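You operate a simulated robot arm through the tools that you are given. There is no shell and no other tool. Be economical: measure what you need, move in short steps, check, and stop when the job is done.

You run a simulated two-armed robot. Do the job below in one go: nothing can be reset, and whatever is moved stays where it is left.

TASK
Take the lid off the blue grease tub and lay it down on the top of the brown table. Take the black wedge from the top of the yellow table and put it on top of the brown wide carton there. Take the green card box and put it on the top of the white shelf. Put one of the short cartons from the open shelf of the teal cabinet on the teal board. Take the green cap and leave it in the inside of the send tray. Take the green packet that says "62" from the shelf under the black table and leave it on the yellow sheet. Stack the white packet labelled "92" from the top of the steel table on top of the white packet labelled "59". Open the clear hood. The order is free.

Only the result counts: the job must be done as asked and must still hold three seconds after the hand-in. Knocking over, shifting, dropping, spilling or breaking anything else fails it. Lids that push on must go on centred and level and be pressed home; caps that screw on are set level and turned clockwise until they are tight. Flat cloth is picked up by pressing the open fingertips on it (5 to 10 N) and closing them slowly along it; thin cloth reads only 2 to 8 mm in the jaws.

THE ROBOT
Two 7-joint arms with two-finger parallel grippers on one trunk, on a base that drives. Base frame: it is fixed to the floor where the robot stands at the start and does not move with it; the origin is under the middle of the robot, x ahead of it, y to its left, z up. Units: m, rad, N and s.
The left shoulder is at the start at [0.06, 0.144, 0.926], the right one opposite. With the tool pointing down near the work surface each hand reaches from about 0.24 to 0.46 m from the robot's upright axis, wherever it stands, measured 20 degrees to its own side. Places, roughly: black wedge (12x6x6 cm) [-0.7, -1.9, 0.8]; blue grease tub [0.75, 0, 0.75]; clear hood [-1.4, 2.4, 1]; green cap (4x4x3 cm) [-1.8, 2.8, 0.9]; green card box [3.25, -1.25, 0.5]; green packet [-1.25, 5, 0.25]; inside of the send tray (25x20 cm) [-2.48, 3.36, 0.88]; short carton [3.5, -0.75, 0.5]; teal board (14x11x1 cm) [0.6, 0.2, 0.8]; top of the white shelf (156x20 cm) [4.24, 0.08, 0.96]; white packet [-0.25, 6.25, 1]; wide carton [-0.75, -1.75, 0.75]; yellow sheet [-3.75, 8.75, 0.75]. Payload 1.57 kg a hand.
The tool frame of a hand sits at the grasp point between the pads (the TCP): z along the fingers, y along the line on which they close. The tips reach 0.03 m beyond it. Largest opening 0.11 m; finger width 0.024, thickness 0.012; the body of the gripper, 0.048 by 0.112 m, starts 0.078 m behind the TCP.
Orientation is that of the tool frame in the base frame, as [roll, pitch, yaw] about the fixed x, y, z axes, in that order (R = Rz(yaw) Ry(pitch) Rx(roll)). With the fingers straight down and closing along the base's y, the tool's x points along the base's -x, its y along +y and its z along -z.

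THE INTERFACE
- The arms move only by the tool jog_arm. It takes "left_commands", "right_commands" or both (then of equal length, played together; a hand with none holds still); each is a list of rows, each a list of 3 entries, a list of its own where there are three numbers: the closure in counts, from 0 (fully open) to 255 (shut), then the shift along the base's x, y, z in m, then the turn, a rotation vector about the base's x, y, z in rad. In form: [[gripper, [dx, dy, dz], [wx, wy, wz]], ...]. A call has 1 to 12 rows; each row shifts and turns the commanded pose from where the row before left it. Rows are played at 5 a second. More than 0.05 m and 0.15 rad between two rows, or a gripper value outside its range, and nothing of the call is played. Where a pose cannot be reached the arm comes as near as it can. A force on the tool above 40 N (or 10 N above the force at the start of the call, whichever is more), or a blocked arm, ends the call early, and 0.2 s more pass. The fingers move at their own pace (about 0.045 m/s each) and stop on an object; they squeeze with about 31 N. The grip force told is the motor's: it shows also when the fingers shut on nothing. Time passes only in rows, and 0.2 s behind the last, so rows that do not move let the fingers close. It gives the time, the measured TCP pose, the force on the tool (base axes), the opening and the grip force at its end, in the units of the frame above (readings bear some noise), with the torque about the TCP (base axes, N m) and any sound that the robot's microphone picked up.
- Cameras (640 x 400 px; columns grow to the right, rows downward): "scene" is now at [0.039, 0.0339, 1.5359]; the picture's right is [0.45, -0.89, 0.00], its down [-0.67, -0.34, -0.66] and it looks along [0.59, 0.29, -0.76] (base axes); focal length 270 px, centre (320, 200). "left" rides on the left gripper at [0.07, -0.016, -0.141] in its tool frame; the picture's right is [0.23, 0.97, 0.00], its down [-0.86, 0.20, -0.48] and it looks along [-0.47, 0.11, 0.88] (tool axes); focal length 222 px, centre (320, 200). "right" rides on the right gripper at [0.07, 0.016, -0.141] in its tool frame; the picture's right is [-0.23, 0.97, 0.00], its down [-0.85, -0.20, -0.48] and it looks along [-0.47, -0.11, 0.88] (tool axes); focal length 222 px, centre (320, 200). There is no depth. A picture from a camera that has moved, and an enlarged one, comes with that camera's place and axes in the base frame and with its lens.
- capture(camera): a new picture of that camera. It takes no simulated time.
- lift_body(by): slides the trunk up (or, below 0, down) by that many m; the arms and the scene camera ride with it, the base frame stays. It gives what a move gives, with no picture.
- steer(legs): drives the robot by 1 to 6 legs, each [ahead, left, turn to the left] in m, m and rad, along the robot's own axes; the way and the turn of a leg run together, so that a leg with both is an arc; at most 1.5 m and 3.142 rad a leg. The arms and the cameras ride along, it lands a little off, and it stops where it bumps. It gives what a move gives.
- aim_head(pan, tilt): turns the head with the scene camera to pan (to the left, within 1.501 rad either way) and tilt (down, from -0.506 to 1.204), counted from straight ahead of the robot. It gives what a move gives.
- zoom(camera, box): a new picture of the part [left, top, right, bottom] of that camera's present view, enlarged. It takes no simulated time.
- job_done(): hands the job in; it is judged then, once.

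Go step by step. Nothing tells you exact positions but the pictures and the camera data: compare them with the known pose of the tool, close in by small moves and look again before you grip or let go. The budget is 207 turns and 202 pictures, counting those below and the enlarged ones. Unless the task says otherwise, let go and move clear before handing in, and close with one line.

The tools are called as name(argument=value, ...) on one line, values as JSON. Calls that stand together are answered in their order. jog_arm: Moves the arms, as the interface text tells. Its arguments: {"type":"object","properties":{"left_commands":{"type":"array","items":{"type":"array"}},"right_commands":{"type":"array","items":{"type":"array"}}},"required":[]} The other tools are called the same way: lift_body (by) slides the trunk up or down; steer (legs) drives the base; aim_head (pan, tilt) turns the head that bears the scene camera; capture (camera) takes a picture; zoom (camera, box) takes an enlarged picture of a part of a camera's view; job_done () hands the job in.

At the start:

```text
t: 0.0
left_ee_pos: [0.4278, 0.3801, 1.0352]
left_tool_rot: [-3.141, -0.001, 3.141]
left_ft_force: [0.5, -0.2, 0.1]
left_wrist_torque: [0.04, -0.02, 0.0]
left_width: 0.1101
left_finger_force: 0.1
right_ee_pos: [0.3877, -0.0414, 1.0832]
right_tool_rot: [-3.14, 0.0, -3.141]
right_ft_force: [0.6, -0.3, 0.6]
right_wrist_torque: [-0.02, 0.0, 0.01]
right_width: 0.1101
right_finger_force: 0.0
trunk travel left (down, up): [-0.525, 0.065]
robot x, y, heading: [-0.0003, 0.0019, 0.001]
head pan, tilt: [0.466, 0.855]
```

scene: 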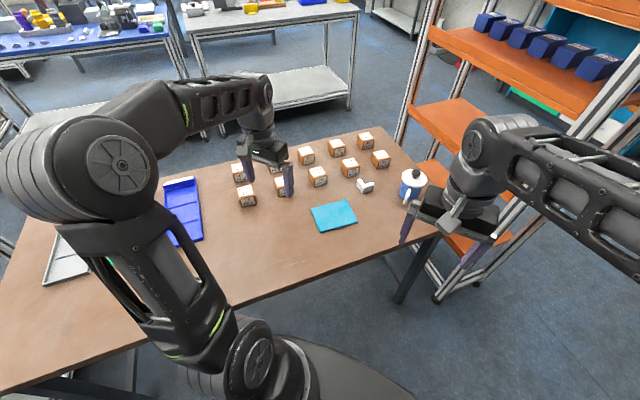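
right: 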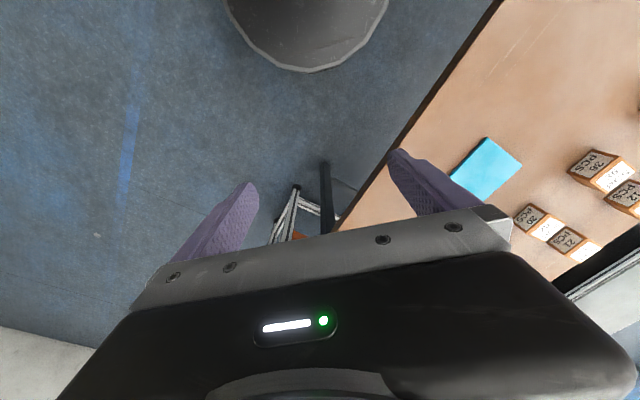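
left: 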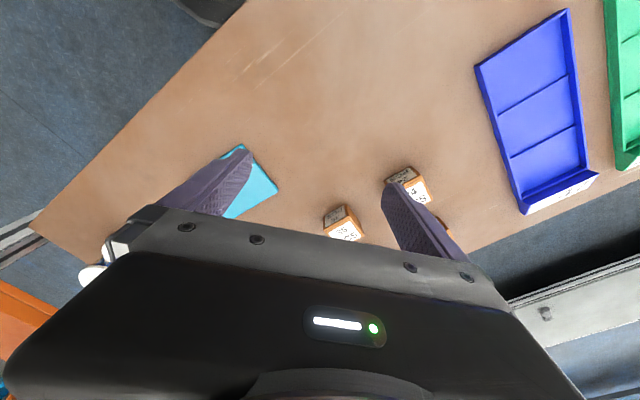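

I see the brown table ahead with the teal board and the blue tub at its right end. I'll look closer at both first.

zoom(camera="scene", box=[300, 120, 460, 240])

aim_head(pan=-0.3, tilt=0.4)

capture(camera="scene")

```text
3.33 times, centred on (380, 180) of scene
camera zoom: at [0.039, 0.0339, 1.5359], right [0.45, -0.89, 0.0], down [-0.67, -0.34, -0.66], along [0.59, 0.29, -0.76], focal length 900 px, centre (120, 267)
```

zoom: 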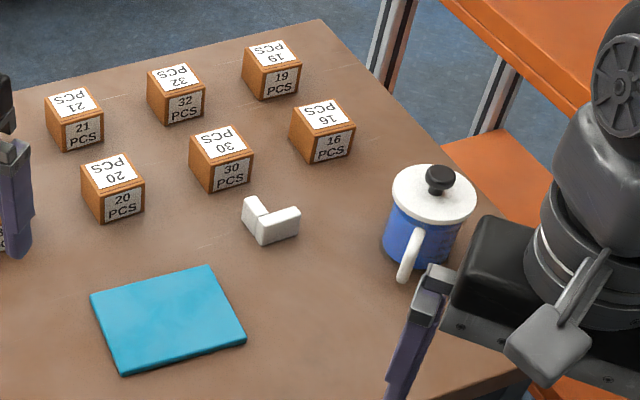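

```text
t: 1.1
left_ee_pos: [0.4277, 0.38, 1.0352]
left_tool_rot: [-3.141, -0.001, 3.141]
left_ft_force: [0.2, -0.2, 0.6]
left_wrist_torque: [0.02, -0.01, 0.0]
left_width: 0.1103
left_finger_force: 0.0
right_ee_pos: [0.3877, -0.0407, 1.0827]
right_tool_rot: [3.14, 0.0, 3.14]
right_ft_force: [0.1, 0.2, -0.1]
right_wrist_torque: [-0.03, 0.01, 0.02]
right_width: 0.1099
right_finger_force: 0.0
trunk travel left (down, up): [-0.525, 0.065]
robot x, y, heading: [0.0047, -0.0026, -0.004]
head pan, tilt: [-0.3, 0.4]
```

```text
197 pictures are left
camera scene: at [0.0579, -0.0284, 1.5755], right [-0.29, -0.96, 0.0], down [-0.37, 0.11, -0.92], along [0.88, -0.27, -0.39], focal length 270 px, centre (320, 200)
```

scene: 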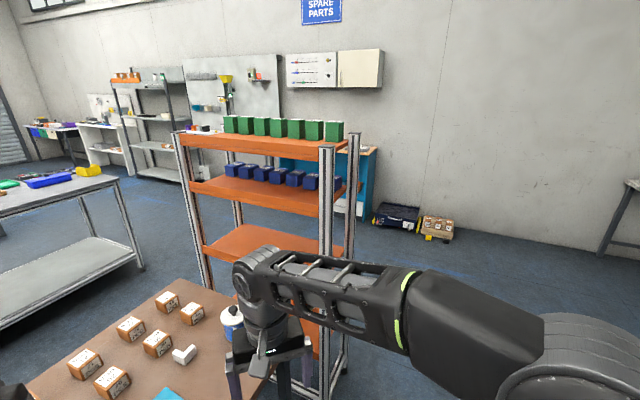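

The tub has a white lid with a black knob, the table is rotated about 0.8 rad to me, and an orange shelf stands beside it. I turn to face the table edge and look again.

steer(legs=[[0, 0, 0.78], [0, -0.25, 0]])

aim_head(pan=-0.4, tilt=0.95)

capture(camera="scene")

capture(camera="right")

```text
t: 5.0
left_ee_pos: [0.2111, 0.3935, 1.0367]
left_tool_rot: [3.141, 0.0, -2.35]
left_ft_force: [0.9, -1.2, -0.4]
left_wrist_torque: [0.05, -0.01, -0.01]
left_width: 0.1099
left_finger_force: 0.1
right_ee_pos: [0.4804, 0.0696, 1.0833]
right_tool_rot: [3.139, 0.0, -2.352]
right_ft_force: [0.6, 0.5, 0.0]
right_wrist_torque: [0.02, 0.02, -0.04]
right_width: 0.1101
right_finger_force: 0.1
trunk travel left (down, up): [-0.525, 0.065]
robot x, y, heading: [0.179, -0.1773, 0.79]
head pan, tilt: [-0.3, 0.4]
```

```text
t: 6.0
left_ee_pos: [0.2105, 0.3949, 1.0365]
left_tool_rot: [3.141, 0.0, -2.35]
left_ft_force: [0.0, -0.1, -0.3]
left_wrist_torque: [0.03, 0.0, 0.0]
left_width: 0.11
left_finger_force: 0.0
right_ee_pos: [0.4797, 0.0706, 1.0824]
right_tool_rot: [3.141, -0.001, -2.352]
right_ft_force: [0.7, -0.5, 0.3]
right_wrist_torque: [0.01, 0.0, 0.01]
right_width: 0.11
right_finger_force: 0.0
trunk travel left (down, up): [-0.525, 0.065]
robot x, y, heading: [0.1761, -0.1766, 0.789]
head pan, tilt: [-0.4, 0.949]
```

```text
196 pictures are left
camera scene: at [0.2237, -0.1715, 1.5289], right [0.38, -0.92, 0.0], down [-0.75, -0.31, -0.58], along [0.54, 0.22, -0.81], focal length 270 px, centre (320, 200)
```

scene: 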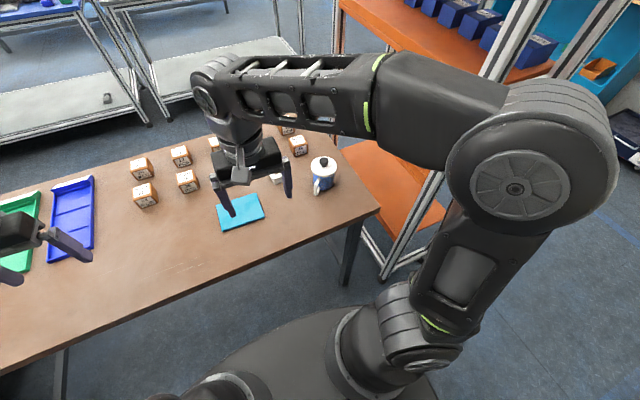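

```text
195 pictures are left
camera right: at [0.4211, 0.0324, 1.2244], right [-0.53, 0.85, 0.0], down [0.74, 0.47, 0.48], along [0.41, 0.26, -0.88], focal length 222 px, centre (320, 200)
```

right: 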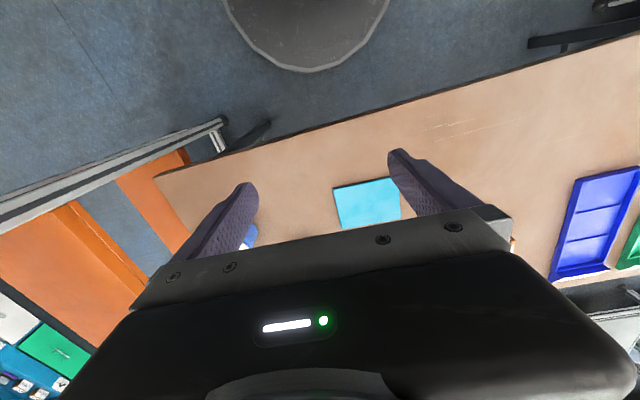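

Triangulating the knob gives about (0.765, 0.040, 0.917), so the tabletop is near 0.79. I align with the table edge and move closer to bring the tub into right-hand reach.

steer(legs=[[0, 0, 0.05], [0.0, -0.15, 0], [0.11, 0, 0]])

capture(camera="scene")

```text
t: 8.6
left_ee_pos: [0.3698, 0.3753, 1.0345]
left_tool_rot: [-3.141, 0.0, -2.304]
left_ft_force: [-0.1, 0.0, -0.1]
left_wrist_torque: [-0.05, 0.04, -0.02]
left_width: 0.1101
left_finger_force: 0.1
right_ee_pos: [0.6554, 0.065, 1.0824]
right_tool_rot: [3.142, -0.001, -2.305]
right_ft_force: [0.5, 0.9, -1.2]
right_wrist_torque: [-0.03, -0.01, 0.03]
right_width: 0.1101
right_finger_force: 0.1
trunk travel left (down, up): [-0.525, 0.065]
robot x, y, heading: [0.3656, -0.1971, 0.838]
head pan, tilt: [-0.4, 0.949]
```

```text
194 pictures are left
camera scene: at [0.4105, -0.1883, 1.5288], right [0.42, -0.91, 0.0], down [-0.74, -0.35, -0.58], along [0.53, 0.25, -0.81], focal length 270 px, centre (320, 200)
```

scene: 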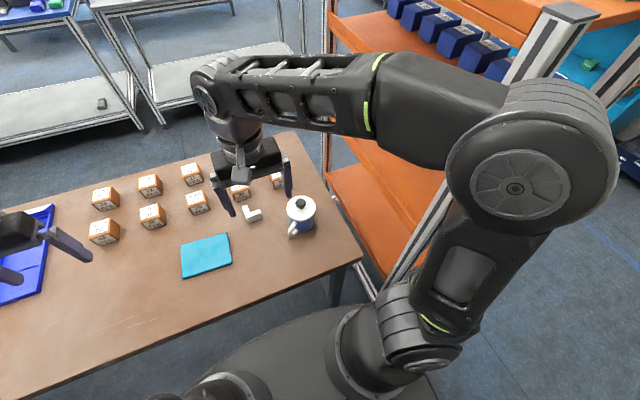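

The robot is in place. I move the right hand over the knob at a safe height, then look with the wrist camera.

jog_arm(right_commands=[[0, [0.037, -0.008, 0], [0, 0, 0]], [0, [0.038, -0.008, 0], [0, 0, 0]], [0, [0.038, -0.009, -0.02], [0, 0, 0]], [0, [0, 0, -0.03], [0, 0, 0]], [0, [0, 0, 0], [0, 0, 0]]])

capture(camera="right")

zoom(camera="scene", box=[220, 130, 380, 240])

```text
t: 9.8
left_ee_pos: [0.3681, 0.3752, 1.0362]
left_tool_rot: [3.141, 0.001, -2.303]
left_ft_force: [0.7, 0.2, 0.9]
left_wrist_torque: [0.01, -0.02, 0.02]
left_width: 0.1099
left_finger_force: 0.1
right_ee_pos: [0.7675, 0.0406, 1.0326]
right_tool_rot: [3.141, -0.001, -2.304]
right_ft_force: [0.3, -0.6, -0.7]
right_wrist_torque: [-0.05, 0.0, 0.03]
right_width: 0.1101
right_finger_force: 0.0
trunk travel left (down, up): [-0.525, 0.065]
robot x, y, heading: [0.3637, -0.1997, 0.838]
head pan, tilt: [-0.4, 0.949]
```

```text
193 pictures are left
camera right: at [0.7099, -0.0007, 1.1744], right [-0.57, 0.82, 0.0], down [0.72, 0.5, 0.48], along [0.39, 0.27, -0.88], focal length 222 px, centre (320, 200)
```

right: 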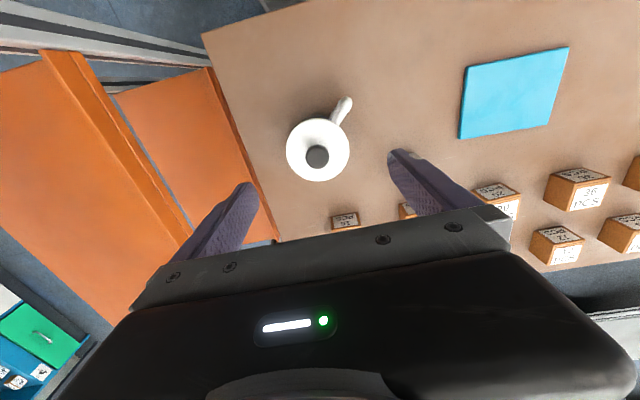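

```text
3.64 times, centred on (300, 185) of scene
camera zoom: at [0.4094, -0.1899, 1.5289], right [0.42, -0.91, 0.0], down [-0.74, -0.34, -0.58], along [0.53, 0.25, -0.81], focal length 982 px, centre (393, 254)
```

zoom: 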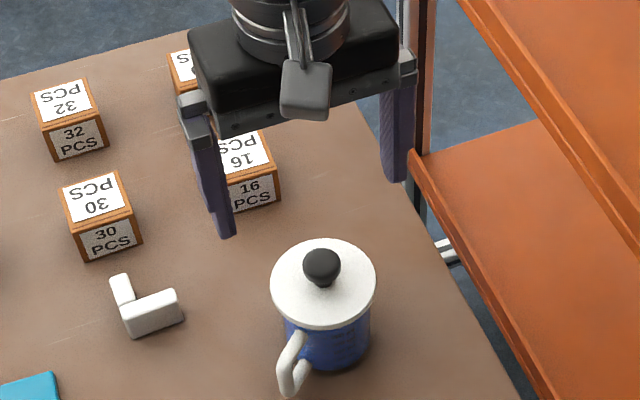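

The knob is at about (0.776, 0.041, 0.917) with the lid's face near 0.894. I'll descend to TCP z 0.930 and check.

jog_arm(right_commands=[[0, [0.0085, 0.0005, -0.03], [0, 0, 0]], [0, [0, 0, -0.04], [0, 0, 0]], [0, [0, 0, -0.03], [0, 0, 0]], [0, [0, 0, 0], [0, 0, 0]]])

zoom(camera="scene", box=[220, 130, 380, 240])

capture(camera="right")

```text
t: 10.8
left_ee_pos: [0.3686, 0.3741, 1.0355]
left_tool_rot: [3.141, 0.002, -2.303]
left_ft_force: [0.2, -0.7, -0.3]
left_wrist_torque: [0.03, -0.03, 0.0]
left_width: 0.1098
left_finger_force: 0.1
right_ee_pos: [0.7747, 0.0394, 0.9328]
right_tool_rot: [-3.142, -0.002, -2.303]
right_ft_force: [-0.2, 1.0, 0.4]
right_wrist_torque: [-0.02, 0.05, 0.03]
right_width: 0.1097
right_finger_force: 0.1
trunk travel left (down, up): [-0.525, 0.065]
robot x, y, heading: [0.3605, -0.1946, 0.837]
head pan, tilt: [-0.4, 0.949]
```

```text
3.64 times, centred on (300, 185) of scene
camera zoom: at [0.409, -0.1899, 1.5289], right [0.42, -0.91, 0.0], down [-0.74, -0.34, -0.58], along [0.53, 0.25, -0.81], focal length 982 px, centre (393, 254)
```

zoom: 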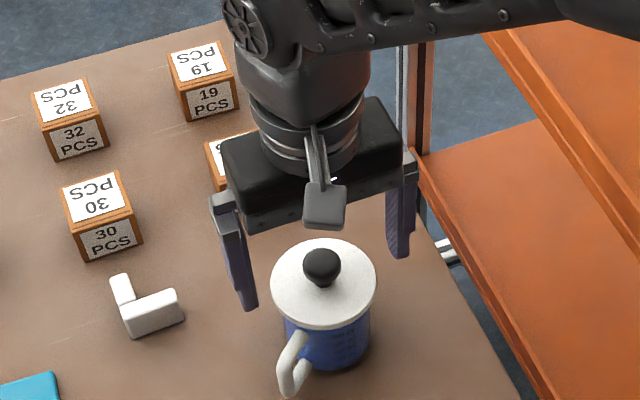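

```text
190 pictures are left
camera right: at [0.717, -0.0006, 1.0747], right [-0.57, 0.82, 0.0], down [0.72, 0.5, 0.48], along [0.39, 0.27, -0.88], focal length 222 px, centre (320, 200)
```

right: 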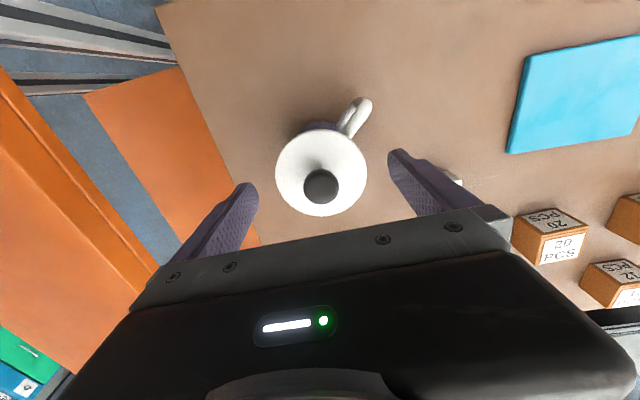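

The knob sits between the fingers. Lower 3 mm more, close, and lift slightly.

jog_arm(right_commands=[[0, [0.001, 0.001, -0.003], [0, 0, 0]], [100, [0, 0, 0], [0, 0, 0]], [180, [0, 0, 0], [0, 0, 0]], [255, [0, 0, 0], [0, 0, 0]], [255, [0, 0, 0], [0, 0, 0]], [255, [0, 0, 0], [0, 0, 0]], [255, [0, 0, 0], [0, 0, 0]]])

jog_arm(right_commands=[[255, [0, 0, 0.01], [0, 0, 0]], [255, [0, 0, 0.02], [0, 0, 0]], [255, [0, 0, 0.04], [0, 0, 0]], [255, [0, 0, 0.03], [0, 0, 0]], [255, [0, 0, 0], [0, 0, 0]]])

capture(camera="scene")

```text
t: 12.4
left_ee_pos: [0.369, 0.3753, 1.0357]
left_tool_rot: [3.141, 0.002, -2.304]
left_ft_force: [-1.0, 0.8, -0.3]
left_wrist_torque: [0.0, 0.01, -0.01]
left_width: 0.1098
left_finger_force: 0.1
right_ee_pos: [0.7758, 0.0414, 0.9284]
right_tool_rot: [-3.141, 0.0, -2.304]
right_ft_force: [0.1, -1.8, -0.9]
right_wrist_torque: [-0.02, -0.05, -0.02]
right_width: 0.0283
right_finger_force: 22.4
trunk travel left (down, up): [-0.525, 0.065]
robot x, y, heading: [0.365, -0.1966, 0.837]
head pan, tilt: [-0.4, 0.949]
```

```text
t: 13.6
left_ee_pos: [0.369, 0.375, 1.0355]
left_tool_rot: [-3.141, 0.0, -2.304]
left_ft_force: [0.0, 0.1, 0.1]
left_wrist_torque: [-0.01, 0.02, 0.0]
left_width: 0.1099
left_finger_force: 0.0
right_ee_pos: [0.7764, 0.0389, 1.0304]
right_tool_rot: [-3.141, -0.001, -2.304]
right_ft_force: [0.1, -0.4, -0.3]
right_wrist_torque: [0.01, 0.01, 0.01]
right_width: 0.0282
right_finger_force: 31.1
trunk travel left (down, up): [-0.525, 0.065]
robot x, y, heading: [0.3667, -0.2031, 0.84]
head pan, tilt: [-0.4, 0.949]
heard: snap
```

```text
189 pictures are left
camera scene: at [0.4093, -0.1897, 1.5289], right [0.42, -0.91, 0.0], down [-0.74, -0.34, -0.58], along [0.53, 0.25, -0.81], focal length 270 px, centre (320, 200)
```

scene: 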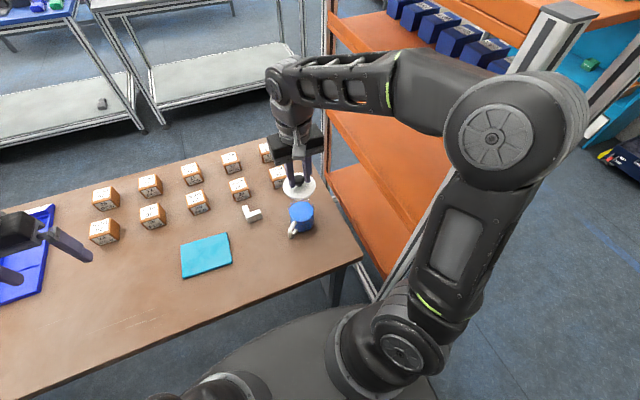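

The lid is off with a snap and held. Next I carry it to a free spot between the board and the tub, around (0.62, 0.085), and lower it.

jog_arm(right_commands=[[255, [-0.039, 0.0115, 0], [0, 0, 0]], [255, [-0.039, 0.0115, 0], [0, 0, 0]], [255, [-0.039, 0.0115, 0], [0, 0, 0]], [255, [-0.039, 0.0115, 0], [0, 0, 0]], [255, [0, 0, -0.05], [0, 0, 0]], [255, [0, 0, -0.05], [0, 0, 0]], [255, [0, 0, -0.05], [0, 0, 0]], [255, [0, 0, -0.01], [0, 0, 0]], [255, [0, 0, 0], [0, 0, 0]]])

zoom(camera="scene", box=[160, 180, 340, 290])

```text
t: 15.6
left_ee_pos: [0.3677, 0.3755, 1.0358]
left_tool_rot: [-3.14, -0.001, -2.304]
left_ft_force: [0.1, 0.7, 0.5]
left_wrist_torque: [0.03, 0.0, 0.02]
left_width: 0.1103
left_finger_force: 0.1
right_ee_pos: [0.621, 0.0841, 0.8697]
right_tool_rot: [-3.141, -0.001, -2.303]
right_ft_force: [0.2, 0.3, 0.5]
right_wrist_torque: [0.0, -0.01, -0.01]
right_width: 0.028
right_finger_force: 31.1
trunk travel left (down, up): [-0.525, 0.065]
robot x, y, heading: [0.3623, -0.1965, 0.841]
head pan, tilt: [-0.4, 0.949]
```

```text
3.56 times, centred on (250, 235) of scene
camera zoom: at [0.4093, -0.1897, 1.5289], right [0.42, -0.91, 0.0], down [-0.74, -0.34, -0.58], along [0.53, 0.25, -0.81], focal length 960 px, centre (569, 76)
```

zoom: 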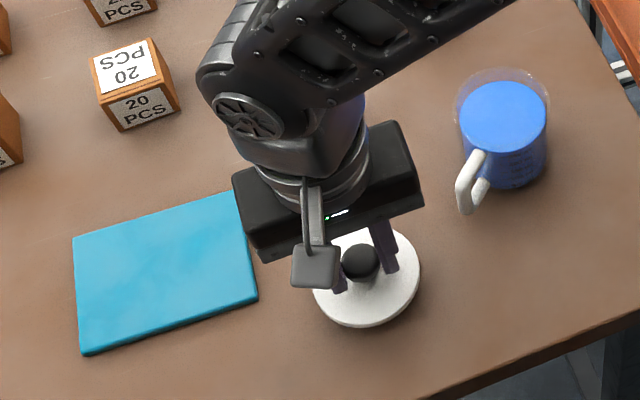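

Spot is clear. I lower in small steps until contact.

jog_arm(right_commands=[[255, [0, 0, -0.008], [0, 0, 0]], [255, [0, 0, -0.006], [0, 0, 0]], [255, [0, 0, -0.005], [0, 0, 0]], [255, [0, 0, -0.003], [0, 0, 0]], [255, [0, 0, 0], [0, 0, 0]]])

zoom(camera="scene", box=[220, 210, 320, 280])

```text
t: 16.8
left_ee_pos: [0.3677, 0.374, 1.036]
left_tool_rot: [-3.141, 0.001, -2.304]
left_ft_force: [-0.7, 0.0, 0.4]
left_wrist_torque: [0.0, -0.01, 0.01]
left_width: 0.1099
left_finger_force: 0.1
right_ee_pos: [0.6217, 0.0863, 0.8488]
right_tool_rot: [3.139, 0.004, -2.305]
right_ft_force: [6.5, -4.4, 35.2]
right_wrist_torque: [0.03, -0.34, -0.07]
right_width: 0.0281
right_finger_force: 30.8
trunk travel left (down, up): [-0.525, 0.065]
robot x, y, heading: [0.3645, -0.1969, 0.845]
head pan, tilt: [-0.4, 0.949]
```

```text
5.71 times, centred on (270, 245) of scene
camera zoom: at [0.4086, -0.1921, 1.5292], right [0.42, -0.91, 0.0], down [-0.74, -0.34, -0.58], along [0.53, 0.25, -0.81], focal length 1543 px, centre (606, -57)
```

zoom: 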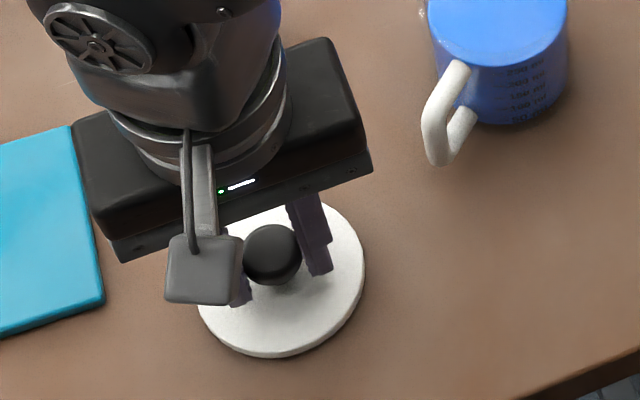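

It's touching the table (35 N). Relieve a bit, open and lift away.

jog_arm(right_commands=[[255, [0, 0, 0.003], [0, 0, 0]], [200, [0, 0, 0], [0, 0, 0]], [120, [0, 0, 0], [0, 0, 0]], [0, [0, 0, 0], [0, 0, 0]], [0, [0, 0, 0], [0, 0, 0]], [0, [0, 0, 0.02], [0, 0, 0]], [0, [0, 0, 0.05], [0, 0, 0]], [0, [0, 0, 0.05], [0, 0, 0]], [0, [0, 0, 0.05], [0, 0, 0]], [0, [0, 0, 0.05], [0, 0, 0]]])

zoom(camera="scene", box=[160, 180, 340, 290])

capture(camera="right")

```text
t: 19.0
left_ee_pos: [0.368, 0.3753, 1.0351]
left_tool_rot: [3.141, 0.001, -2.305]
left_ft_force: [-0.8, 0.2, -0.5]
left_wrist_torque: [0.01, 0.01, -0.01]
left_width: 0.1102
left_finger_force: 0.1
right_ee_pos: [0.6208, 0.0843, 1.072]
right_tool_rot: [3.141, 0.001, -2.301]
right_ft_force: [0.1, -0.4, 0.4]
right_wrist_torque: [-0.01, 0.02, 0.0]
right_width: 0.1104
right_finger_force: 0.1
trunk travel left (down, up): [-0.525, 0.065]
robot x, y, heading: [0.365, -0.2017, 0.841]
head pan, tilt: [-0.4, 0.949]
```

```text
3.56 times, centred on (250, 235) of scene
camera zoom: at [0.4091, -0.1901, 1.5288], right [0.42, -0.91, 0.0], down [-0.74, -0.34, -0.58], along [0.53, 0.25, -0.81], focal length 960 px, centre (569, 76)
```

zoom: 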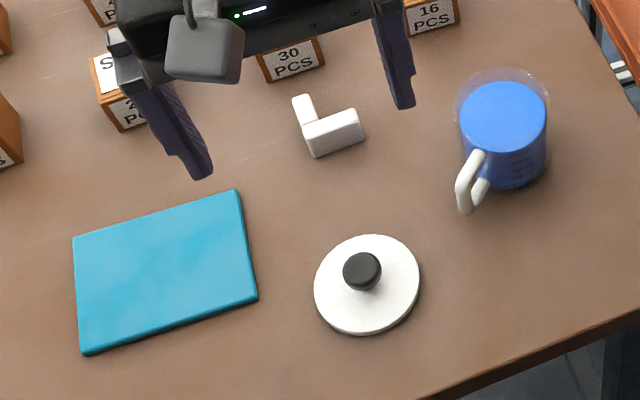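

```text
185 pictures are left
camera right: at [0.5637, 0.0436, 1.2128], right [-0.57, 0.82, 0.0], down [0.72, 0.5, 0.48], along [0.39, 0.27, -0.88], focal length 222 px, centre (320, 200)
```

right: 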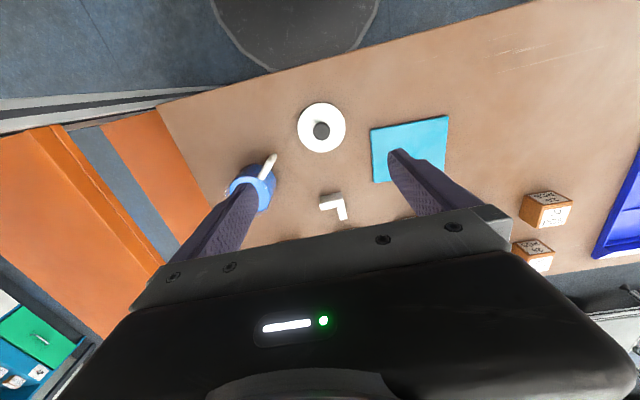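

The lid lies on the table. Next I back away, turn toward the yellow table and look.

steer(legs=[[-0.3, 0.1, 0], [0, 0, -2.95]])

aim_head(pan=0, tilt=0.5)

capture(camera="scene")

```text
t: 28.1
left_ee_pos: [0.1743, -0.9186, 1.0352]
left_tool_rot: [-3.141, 0.0, 0.993]
left_ft_force: [0.3, -0.3, -0.2]
left_wrist_torque: [-0.04, 0.0, 0.02]
left_width: 0.11
left_finger_force: 0.0
right_ee_pos: [-0.1206, -0.6701, 1.0698]
right_tool_rot: [-3.14, 0.001, 0.994]
right_ft_force: [-0.7, 0.3, 0.9]
right_wrist_torque: [-0.03, 0.04, 0.02]
right_width: 0.1102
right_finger_force: 0.0
trunk travel left (down, up): [-0.525, 0.065]
robot x, y, heading: [0.0913, -0.3518, -2.151]
head pan, tilt: [-0.4, 0.949]
```

```text
t: 29.0
left_ee_pos: [0.1748, -0.9196, 1.0367]
left_tool_rot: [-3.141, -0.001, 0.993]
left_ft_force: [0.7, 0.4, -0.3]
left_wrist_torque: [-0.03, 0.01, 0.01]
left_width: 0.11
left_finger_force: 0.0
right_ee_pos: [-0.1199, -0.67, 1.0706]
right_tool_rot: [3.141, 0.001, 0.992]
right_ft_force: [0.4, -0.2, -0.1]
right_wrist_torque: [-0.02, 0.01, 0.0]
right_width: 0.11
right_finger_force: 0.0
trunk travel left (down, up): [-0.525, 0.065]
robot x, y, heading: [0.0901, -0.3506, -2.151]
head pan, tilt: [0.0, 0.499]
```

```text
184 pictures are left
camera scene: at [0.0562, -0.4046, 1.5663], right [-0.84, 0.55, 0.0], down [0.26, 0.4, -0.88], along [-0.48, -0.73, -0.48], focal length 270 px, centre (320, 200)
```

scene: 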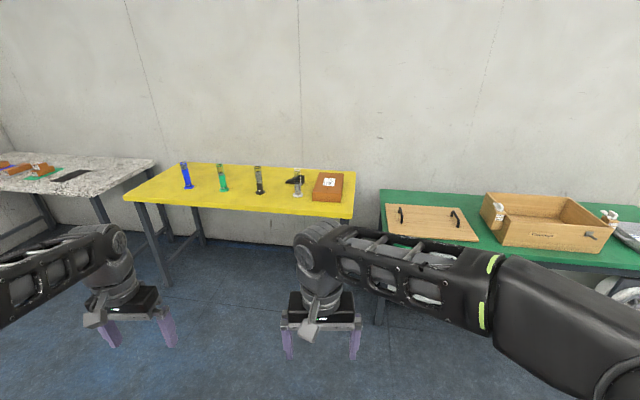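

zoom(camera="scene", box=[120, 140, 400, 280])

```text
2.29 times, centred on (260, 210) of scene
camera zoom: at [0.0562, -0.4046, 1.5663], right [-0.84, 0.55, 0.0], down [0.26, 0.4, -0.88], along [-0.48, -0.73, -0.48], focal length 617 px, centre (457, 177)
```

zoom: 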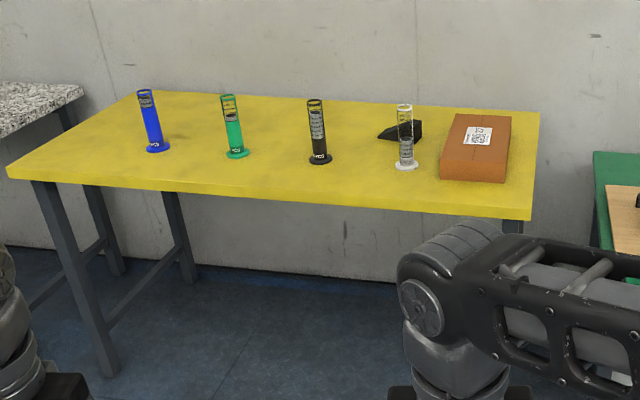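

I see the wedge behind the clear cylinder and right of it the carton, both deep on the table. Before driving in I test how far the right arm really reaches straight down in this free space.

jog_arm(right_commands=[[0, [-0.02, -0.03, -0.03], [0, 0, 0]], [0, [-0.02, -0.03, -0.03], [0, 0, 0]], [0, [-0.02, -0.03, -0.03], [0, 0, 0]], [0, [-0.02, -0.03, -0.03], [0, 0, 0]], [0, [-0.02, -0.03, -0.02], [0, 0, 0]], [0, [-0.02, -0.03, 0], [0, 0, 0]], [0, [-0.02, -0.03, 0], [0, 0, 0]], [0, [-0.02, -0.03, 0], [0, 0, 0]], [0, [-0.02, -0.03, 0], [0, 0, 0]], [0, [0, 0, 0], [0, 0, 0]]])

```text
t: 31.2
left_ee_pos: [0.1744, -0.9192, 1.036]
left_tool_rot: [-3.141, -0.001, 0.993]
left_ft_force: [0.2, 0.7, 0.8]
left_wrist_torque: [0.02, 0.01, 0.03]
left_width: 0.11
left_finger_force: 0.0
right_ee_pos: [-0.2731, -0.8987, 0.93]
right_tool_rot: [3.139, 0.003, 0.995]
right_ft_force: [-0.5, 0.6, -0.3]
right_wrist_torque: [-0.02, 0.03, -0.01]
right_width: 0.1101
right_finger_force: 0.2
right hand out of reach, approached as far as the arm can: row 8, 9
trunk travel left (down, up): [-0.525, 0.065]
robot x, y, heading: [0.0902, -0.3499, -2.151]
head pan, tilt: [0.0, 0.499]
```

The arm reaches about 0.65 m straight down, more than stated. I tuck both hands up and drive to face the yellow table's wedge.

jog_arm(right_commands=[[0, [0.02, 0.03, 0.05], [0, 0, 0]], [0, [0.02, 0.03, 0.05], [0, 0, 0]], [0, [0.02, 0.03, 0.05], [0, 0, 0]], [0, [0.025, 0.04, 0.03], [0, 0, 0]], [0, [0.025, 0.04, 0], [0, 0, 0]], [0, [0.025, 0.04, 0], [0, 0, 0]], [0, [0.015, 0.02, 0], [0, 0, 0]]], left_commands=[[0, [0, 0, 0.05], [0, 0, 0]], [0, [0, 0, 0.05], [0, 0, 0]], [0, [0.02, 0.03, 0.02], [0, 0, 0]], [0, [0.02, 0.03, 0], [0, 0, 0]], [0, [0.02, 0.03, 0], [0, 0, 0]], [0, [0, 0, 0], [0, 0, 0]], [0, [0, 0, 0], [0, 0, 0]]])

steer(legs=[[0, 0, -0.16], [0, 0.5, 0], [0.75, 0, 0]])

aim_head(pan=-0.1, tilt=0.8)

capture(camera="scene")

```text
refused: row 1 steps farther than a row can; nothing moved
```

```text
t: 38.3
left_ee_pos: [-0.0531, -1.7934, 1.036]
left_tool_rot: [-3.14, -0.001, 0.824]
left_ft_force: [-0.4, 0.7, -0.1]
left_wrist_torque: [0.02, -0.04, 0.01]
left_width: 0.1099
left_finger_force: 0.0
right_ee_pos: [-0.4929, -1.6986, 0.9292]
right_tool_rot: [3.14, 0.002, 0.824]
right_ft_force: [1.1, 0.5, -0.3]
right_wrist_torque: [-0.03, -0.02, 0.0]
right_width: 0.1099
right_finger_force: 0.1
trunk travel left (down, up): [-0.525, 0.065]
robot x, y, heading: [-0.0413, -1.2217, -2.316]
head pan, tilt: [0.0, 0.499]
```

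```text
t: 39.1
left_ee_pos: [-0.0538, -1.7942, 1.0347]
left_tool_rot: [3.141, 0.001, 0.825]
left_ft_force: [-0.4, 1.2, 0.1]
left_wrist_torque: [0.02, 0.0, -0.02]
left_width: 0.1099
left_finger_force: 0.1
right_ee_pos: [-0.4917, -1.6985, 0.9301]
right_tool_rot: [3.14, 0.002, 0.823]
right_ft_force: [-0.3, 0.4, 0.4]
right_wrist_torque: [0.01, -0.02, -0.04]
right_width: 0.1099
right_finger_force: 0.0
trunk travel left (down, up): [-0.525, 0.065]
robot x, y, heading: [-0.0419, -1.222, -2.319]
head pan, tilt: [-0.099, 0.799]
```

```text
182 pictures are left
camera scene: at [-0.0821, -1.2542, 1.5405], right [-0.66, 0.75, 0.0], down [0.54, 0.47, -0.7], along [-0.52, -0.46, -0.72], focal length 270 px, centre (320, 200)
```

scene: 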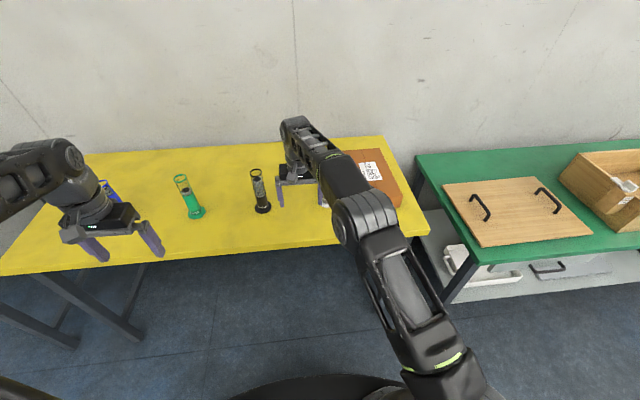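

That call was refused but the drive played; the hand is near the cylinders. I raise the hand straight up, then retract with shorter steps.

jog_arm(right_commands=[[0, [0, 0, 0.048], [0, 0, 0]], [0, [0, 0, 0.048], [0, 0, 0]], [0, [0, 0, 0.048], [0, 0, 0]], [0, [0.032, 0.034, 0], [0, 0, 0]], [0, [0.032, 0.034, 0], [0, 0, 0]], [0, [0.032, 0.034, 0], [0, 0, 0]], [0, [0.032, 0.034, 0], [0, 0, 0]]], left_commands=[[0, [0, 0, 0.048], [0, 0, 0]], [0, [0, 0, 0.048], [0, 0, 0]], [0, [0, 0, 0.02], [0, 0, 0]], [0, [0.032, 0.034, 0], [0, 0, 0]], [0, [0.032, 0.034, 0], [0, 0, 0]], [0, [0, 0, 0], [0, 0, 0]], [0, [0, 0, 0], [0, 0, 0]]])

capture(camera="scene")

capture(camera="right")

```text
t: 40.7
left_ee_pos: [0.0114, -1.7251, 1.1167]
left_tool_rot: [3.141, 0.001, 0.824]
left_ft_force: [0.2, -0.4, 0.6]
left_wrist_torque: [-0.03, 0.04, 0.02]
left_width: 0.1101
left_finger_force: 0.0
left hand out of reach, approached as far as the arm can: row 2, 3
right_ee_pos: [-0.3647, -1.5588, 0.9287]
right_tool_rot: [3.139, 0.006, 0.825]
right_ft_force: [0.8, 0.6, -0.4]
right_wrist_torque: [-0.03, 0.0, -0.02]
right_width: 0.1102
right_finger_force: 0.2
right hand out of reach, approached as far as the arm can: row 1, 2, 3
trunk travel left (down, up): [-0.525, 0.065]
robot x, y, heading: [-0.0402, -1.2213, -2.319]
head pan, tilt: [-0.099, 0.799]
```

```text
181 pictures are left
camera scene: at [-0.0814, -1.2523, 1.5405], right [-0.66, 0.75, 0.0], down [0.54, 0.47, -0.7], along [-0.52, -0.46, -0.72], focal length 270 px, centre (320, 200)
```

scene: 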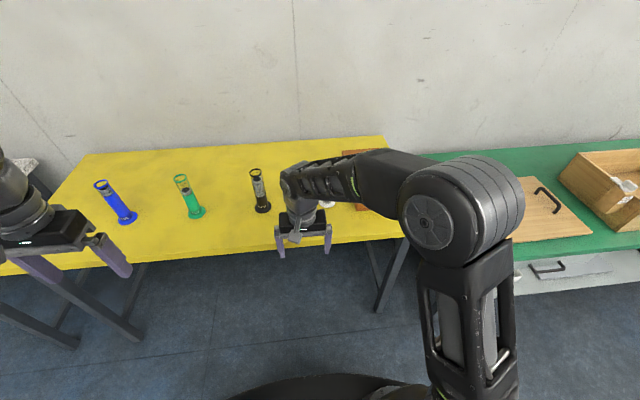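

```text
180 pictures are left
camera right: at [-0.3036, -1.5171, 1.0699], right [0.56, -0.83, 0.0], down [-0.73, -0.49, 0.48], along [-0.4, -0.27, -0.88], focal length 222 px, centre (320, 200)
```

right: 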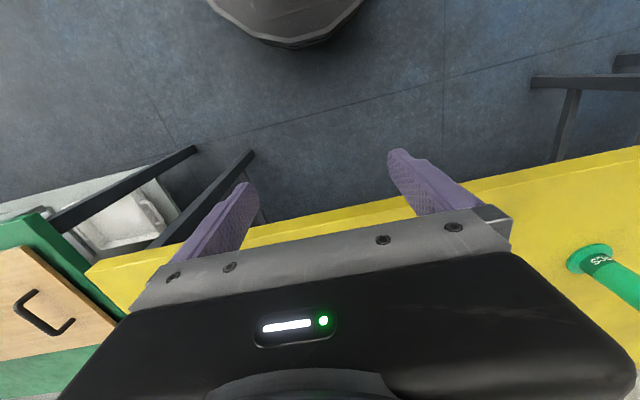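

The reach shrinks with height. Now I raise the right hand and shift it right to uncover the view.

jog_arm(right_commands=[[0, [0, 0, 0.048], [0, 0, 0]], [0, [0, 0, 0.048], [0, 0, 0]], [0, [0, 0, 0.048], [0, 0, 0]], [0, [-0.034, 0.032, 0], [0, 0, 0]], [0, [-0.034, 0.032, 0], [0, 0, 0]], [0, [-0.034, 0.032, 0], [0, 0, 0]], [0, [-0.034, 0.032, 0], [0, 0, 0]]])

capture(camera="scene")

```text
t: 42.3
left_ee_pos: [0.0103, -1.7265, 1.1166]
left_tool_rot: [-3.141, 0.001, 0.825]
left_ft_force: [-0.8, 0.5, -0.5]
left_wrist_torque: [0.0, -0.01, -0.02]
left_width: 0.1099
left_finger_force: 0.1
right_ee_pos: [-0.5014, -1.4326, 1.0737]
right_tool_rot: [3.14, 0.002, 0.824]
right_ft_force: [-0.1, -0.2, 0.5]
right_wrist_torque: [-0.01, -0.03, -0.01]
right_width: 0.11
right_finger_force: 0.1
trunk travel left (down, up): [-0.525, 0.065]
robot x, y, heading: [-0.0424, -1.2184, -2.324]
head pan, tilt: [-0.099, 0.799]
```

```text
179 pictures are left
camera scene: at [-0.0825, -1.2532, 1.5404], right [-0.66, 0.75, 0.0], down [0.54, 0.47, -0.7], along [-0.52, -0.46, -0.72], focal length 270 px, centre (320, 200)
```

scene: 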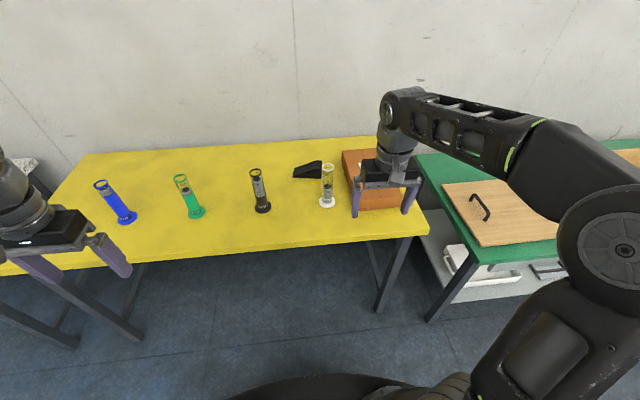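

The wedge is at about (-0.71, -1.88, 0.81), 0.36 m beyond the edge, with the clear cylinder in front to the right. I drive ahead 0.3.

steer(legs=[[0.32, -0.03, 0]])

aim_head(pan=-0.1, tilt=0.95)

capture(camera="scene")

capture(camera="right")

```text
t: 44.5
left_ee_pos: [-0.2271, -1.9466, 1.1157]
left_tool_rot: [-3.14, 0.003, 0.838]
left_ft_force: [-0.2, 0.2, 0.1]
left_wrist_torque: [-0.01, -0.03, 0.03]
left_width: 0.1101
left_finger_force: 0.1
right_ee_pos: [-0.7422, -1.6618, 1.0731]
right_tool_rot: [3.139, 0.001, 0.838]
right_ft_force: [-0.9, -0.4, 0.6]
right_wrist_torque: [0.02, -0.02, 0.01]
right_width: 0.1098
right_finger_force: 0.0
trunk travel left (down, up): [-0.525, 0.065]
robot x, y, heading: [-0.2841, -1.4457, -2.306]
head pan, tilt: [-0.099, 0.799]
```

```text
t: 45.2
left_ee_pos: [-0.2252, -1.9467, 1.1165]
left_tool_rot: [-3.142, 0.0, 0.838]
left_ft_force: [-0.3, 0.0, 0.5]
left_wrist_torque: [-0.01, -0.01, -0.04]
left_width: 0.11
left_finger_force: 0.2
right_ee_pos: [-0.7414, -1.6613, 1.074]
right_tool_rot: [3.139, 0.002, 0.837]
right_ft_force: [0.0, 0.3, 0.4]
right_wrist_torque: [-0.02, 0.01, 0.03]
right_width: 0.11
right_finger_force: 0.0
trunk travel left (down, up): [-0.525, 0.065]
robot x, y, heading: [-0.2816, -1.441, -2.305]
head pan, tilt: [-0.099, 0.949]
```

```text
178 pictures are left
camera scene: at [-0.3189, -1.4704, 1.5289], right [-0.67, 0.74, 0.0], down [0.6, 0.55, -0.58], along [-0.43, -0.39, -0.81], focal length 270 px, centre (320, 200)
```

scene: 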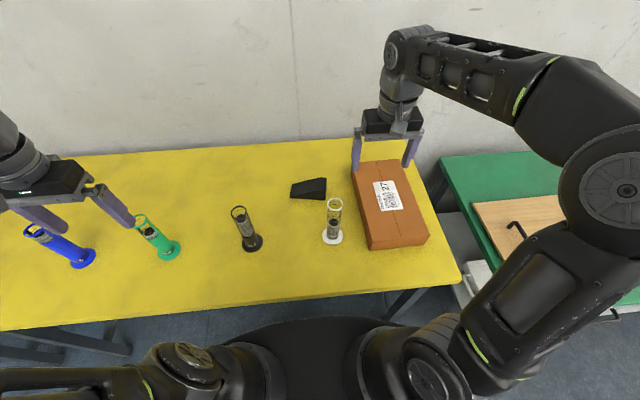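

```text
177 pictures are left
camera right: at [-0.6812, -1.6192, 1.2151], right [0.57, -0.82, 0.0], down [-0.72, -0.5, 0.48], along [-0.39, -0.28, -0.88], focal length 222 px, centre (320, 200)
```

right: 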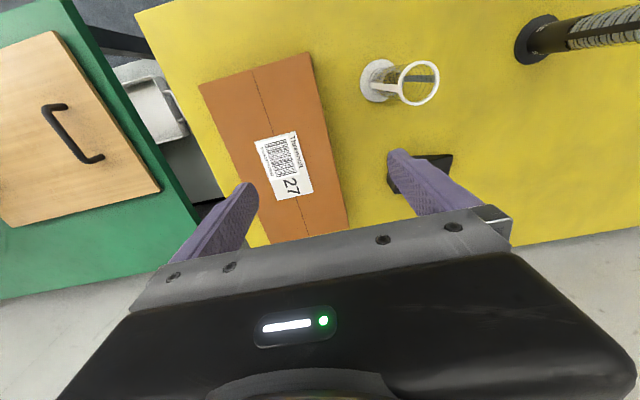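

zoom(camera="scene", box=[260, 140, 440, 260])

```text
3.33 times, centred on (350, 200) of scene
camera zoom: at [-0.3189, -1.4704, 1.5289], right [-0.67, 0.74, 0.0], down [0.6, 0.55, -0.58], along [-0.43, -0.39, -0.81], focal length 900 px, centre (220, 200)
```

zoom: 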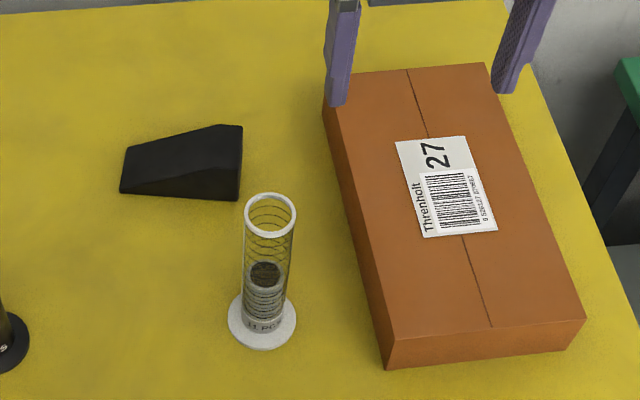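

zoom(camera="scene", box=[284, 165, 340, 205])

jog_arm(right_commands=[[0, [0.034, -0.031, 0], [0, 0, 0]], [0, [0.02, -0.018, 0], [0, 0, 0]], [0, [0, 0, 0], [0, 0, 0]]])

capture(camera="right")

```text
10.00 times, centred on (312, 185) of scene
camera zoom: at [-0.3189, -1.4704, 1.5289], right [-0.67, 0.74, 0.0], down [0.6, 0.55, -0.58], along [-0.43, -0.39, -0.81], focal length 2701 px, centre (400, 350)
```

zoom: 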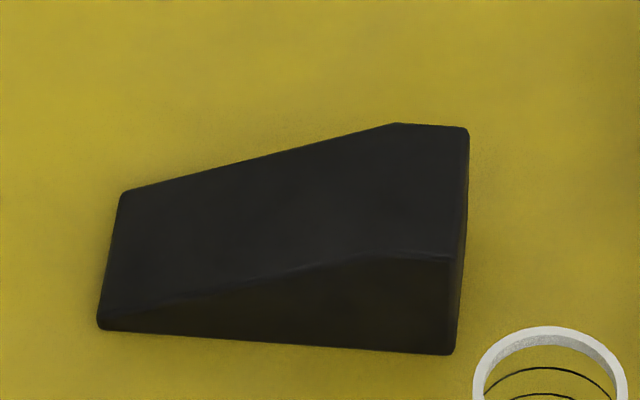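

```text
t: 46.0
left_ee_pos: [-0.2261, -1.9466, 1.1152]
left_tool_rot: [3.141, 0.001, 0.839]
left_ft_force: [0.7, -0.6, 0.0]
left_wrist_torque: [0.04, 0.01, -0.01]
left_width: 0.11
left_finger_force: 0.2
right_ee_pos: [-0.6873, -1.7091, 1.0746]
right_tool_rot: [3.139, 0.004, 0.839]
right_ft_force: [-0.4, -0.4, 0.2]
right_wrist_torque: [0.0, -0.02, 0.0]
right_width: 0.1103
right_finger_force: 0.2
trunk travel left (down, up): [-0.525, 0.065]
robot x, y, heading: [-0.2827, -1.4437, -2.301]
head pan, tilt: [-0.099, 0.949]
```

```text
174 pictures are left
camera right: at [-0.6276, -1.6674, 1.2156], right [0.57, -0.82, 0.0], down [-0.72, -0.5, 0.48], along [-0.39, -0.28, -0.88], focal length 222 px, centre (320, 200)
```

right: 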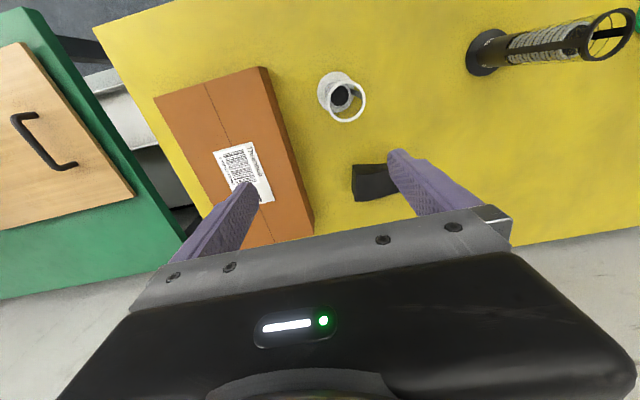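

The wedge lies at about (-0.715, -1.884), its long axis at 127°, tall end nearest the carton; grip across its 6 cm width. I edge 5 cm closer and rotate the right hand 1.38 rad while high.

steer(legs=[[0.05, 0, 0]])

jog_arm(right_commands=[[0, [0, 0, 0], [0, 0, 0.138]], [0, [0, 0, 0], [0, 0, 0.138]], [0, [0, 0, 0], [0, 0, 0.138]], [0, [0, 0, 0], [0, 0, 0.138]], [0, [0, 0, 0], [0, 0, 0.138]], [0, [0, 0, 0], [0, 0, 0.138]], [0, [0, 0, 0], [0, 0, 0.138]], [0, [0, 0, 0], [0, 0, 0.138]], [0, [0, 0, 0], [0, 0, 0.138]], [0, [0, 0, 0], [0, 0, 0.138]], [0, [0, 0, 0], [0, 0, 0]]])

capture(camera="scene")

capture(camera="right")

```text
t: 46.9
left_ee_pos: [-0.2595, -1.9856, 1.1146]
left_tool_rot: [-3.141, -0.002, 0.84]
left_ft_force: [-1.0, -1.2, 0.1]
left_wrist_torque: [0.02, -0.02, 0.01]
left_width: 0.1099
left_finger_force: 0.0
right_ee_pos: [-0.7217, -1.7473, 1.0722]
right_tool_rot: [3.139, 0.001, 0.837]
right_ft_force: [-0.2, -0.8, -0.1]
right_wrist_torque: [0.04, -0.01, 0.01]
right_width: 0.1098
right_finger_force: 0.1
trunk travel left (down, up): [-0.525, 0.065]
robot x, y, heading: [-0.3186, -1.478, -2.305]
head pan, tilt: [-0.099, 0.949]
```

```text
t: 49.3
left_ee_pos: [-0.26, -1.9841, 1.1155]
left_tool_rot: [3.14, 0.001, 0.837]
left_ft_force: [-0.4, 0.1, -0.8]
left_wrist_torque: [-0.04, 0.0, 0.0]
left_width: 0.1099
left_finger_force: 0.1
right_ee_pos: [-0.7212, -1.7461, 1.0744]
right_tool_rot: [3.141, 0.003, 2.22]
right_ft_force: [-0.8, -0.1, 0.6]
right_wrist_torque: [-0.01, -0.02, -0.02]
right_width: 0.1099
right_finger_force: 0.0
trunk travel left (down, up): [-0.525, 0.065]
robot x, y, heading: [-0.318, -1.482, -2.304]
head pan, tilt: [-0.099, 0.949]
```

```text
173 pictures are left
camera scene: at [-0.3522, -1.5073, 1.5289], right [-0.67, 0.74, 0.0], down [0.6, 0.55, -0.58], along [-0.43, -0.39, -0.81], focal length 270 px, centre (320, 200)
```

scene: 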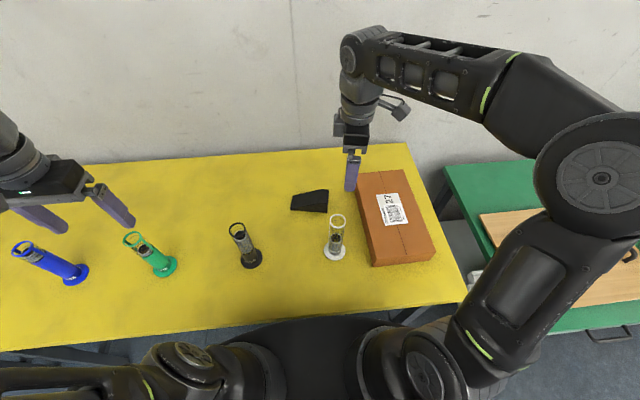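

```text
172 pictures are left
camera right: at [-0.7496, -1.68, 1.2154], right [0.91, 0.41, 0.0], down [0.36, -0.8, 0.48], along [0.2, -0.44, -0.88], focal length 222 px, centre (320, 200)
```

right: 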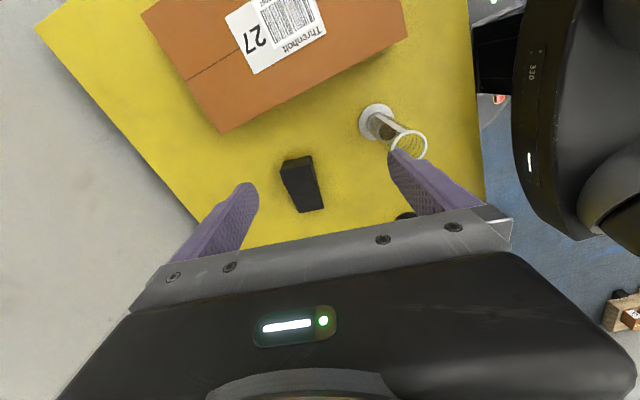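

The hand is turned; the near finger is clear of the cylinder. I move over the wedge's taller half and look again.

jog_arm(right_commands=[[0, [0, -0.03, 0], [0, 0, 0]], [0, [0, -0.04, -0.02], [0, 0, 0]], [0, [0, -0.04, -0.02], [0, 0, 0]], [0, [0, 0, -0.03], [0, 0, 0]], [0, [0, 0, 0], [0, 0, 0]]])

capture(camera="right")

zoom(camera="scene", box=[250, 120, 410, 270])

```text
t: 50.5
left_ee_pos: [-0.2596, -1.9837, 1.1157]
left_tool_rot: [3.142, -0.001, 0.838]
left_ft_force: [-0.6, -0.4, 0.5]
left_wrist_torque: [0.0, 0.02, -0.01]
left_width: 0.1101
left_finger_force: 0.0
right_ee_pos: [-0.7205, -1.8559, 1.0017]
right_tool_rot: [3.141, 0.002, 2.218]
right_ft_force: [-0.5, -0.8, 0.4]
right_wrist_torque: [0.01, 0.03, 0.01]
right_width: 0.1101
right_finger_force: 0.1
trunk travel left (down, up): [-0.525, 0.065]
robot x, y, heading: [-0.3181, -1.481, -2.309]
head pan, tilt: [-0.099, 0.949]
```

```text
171 pictures are left
camera right: at [-0.7486, -1.7905, 1.1436], right [0.91, 0.41, 0.0], down [0.36, -0.8, 0.48], along [0.2, -0.44, -0.88], focal length 222 px, centre (320, 200)
```

right: 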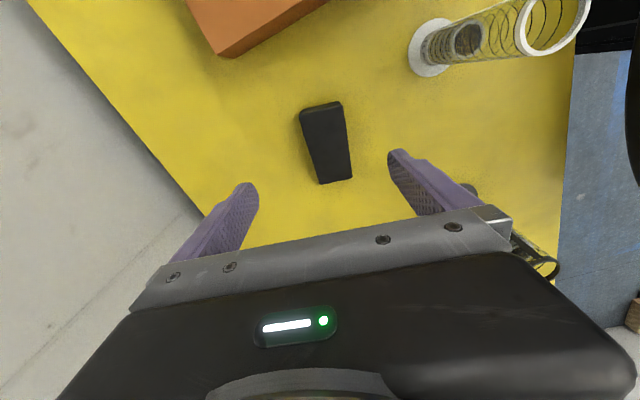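

```text
2.67 times, centred on (330, 195) of scene
camera zoom: at [-0.352, -1.5076, 1.5289], right [-0.67, 0.74, 0.0], down [0.6, 0.55, -0.58], along [-0.43, -0.39, -0.81], focal length 720 px, centre (293, 213)
```

zoom: 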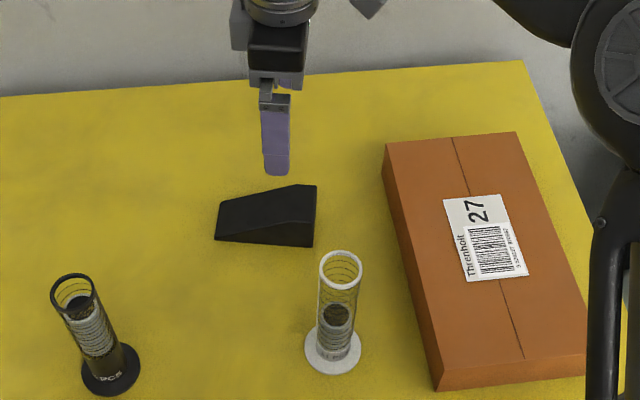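

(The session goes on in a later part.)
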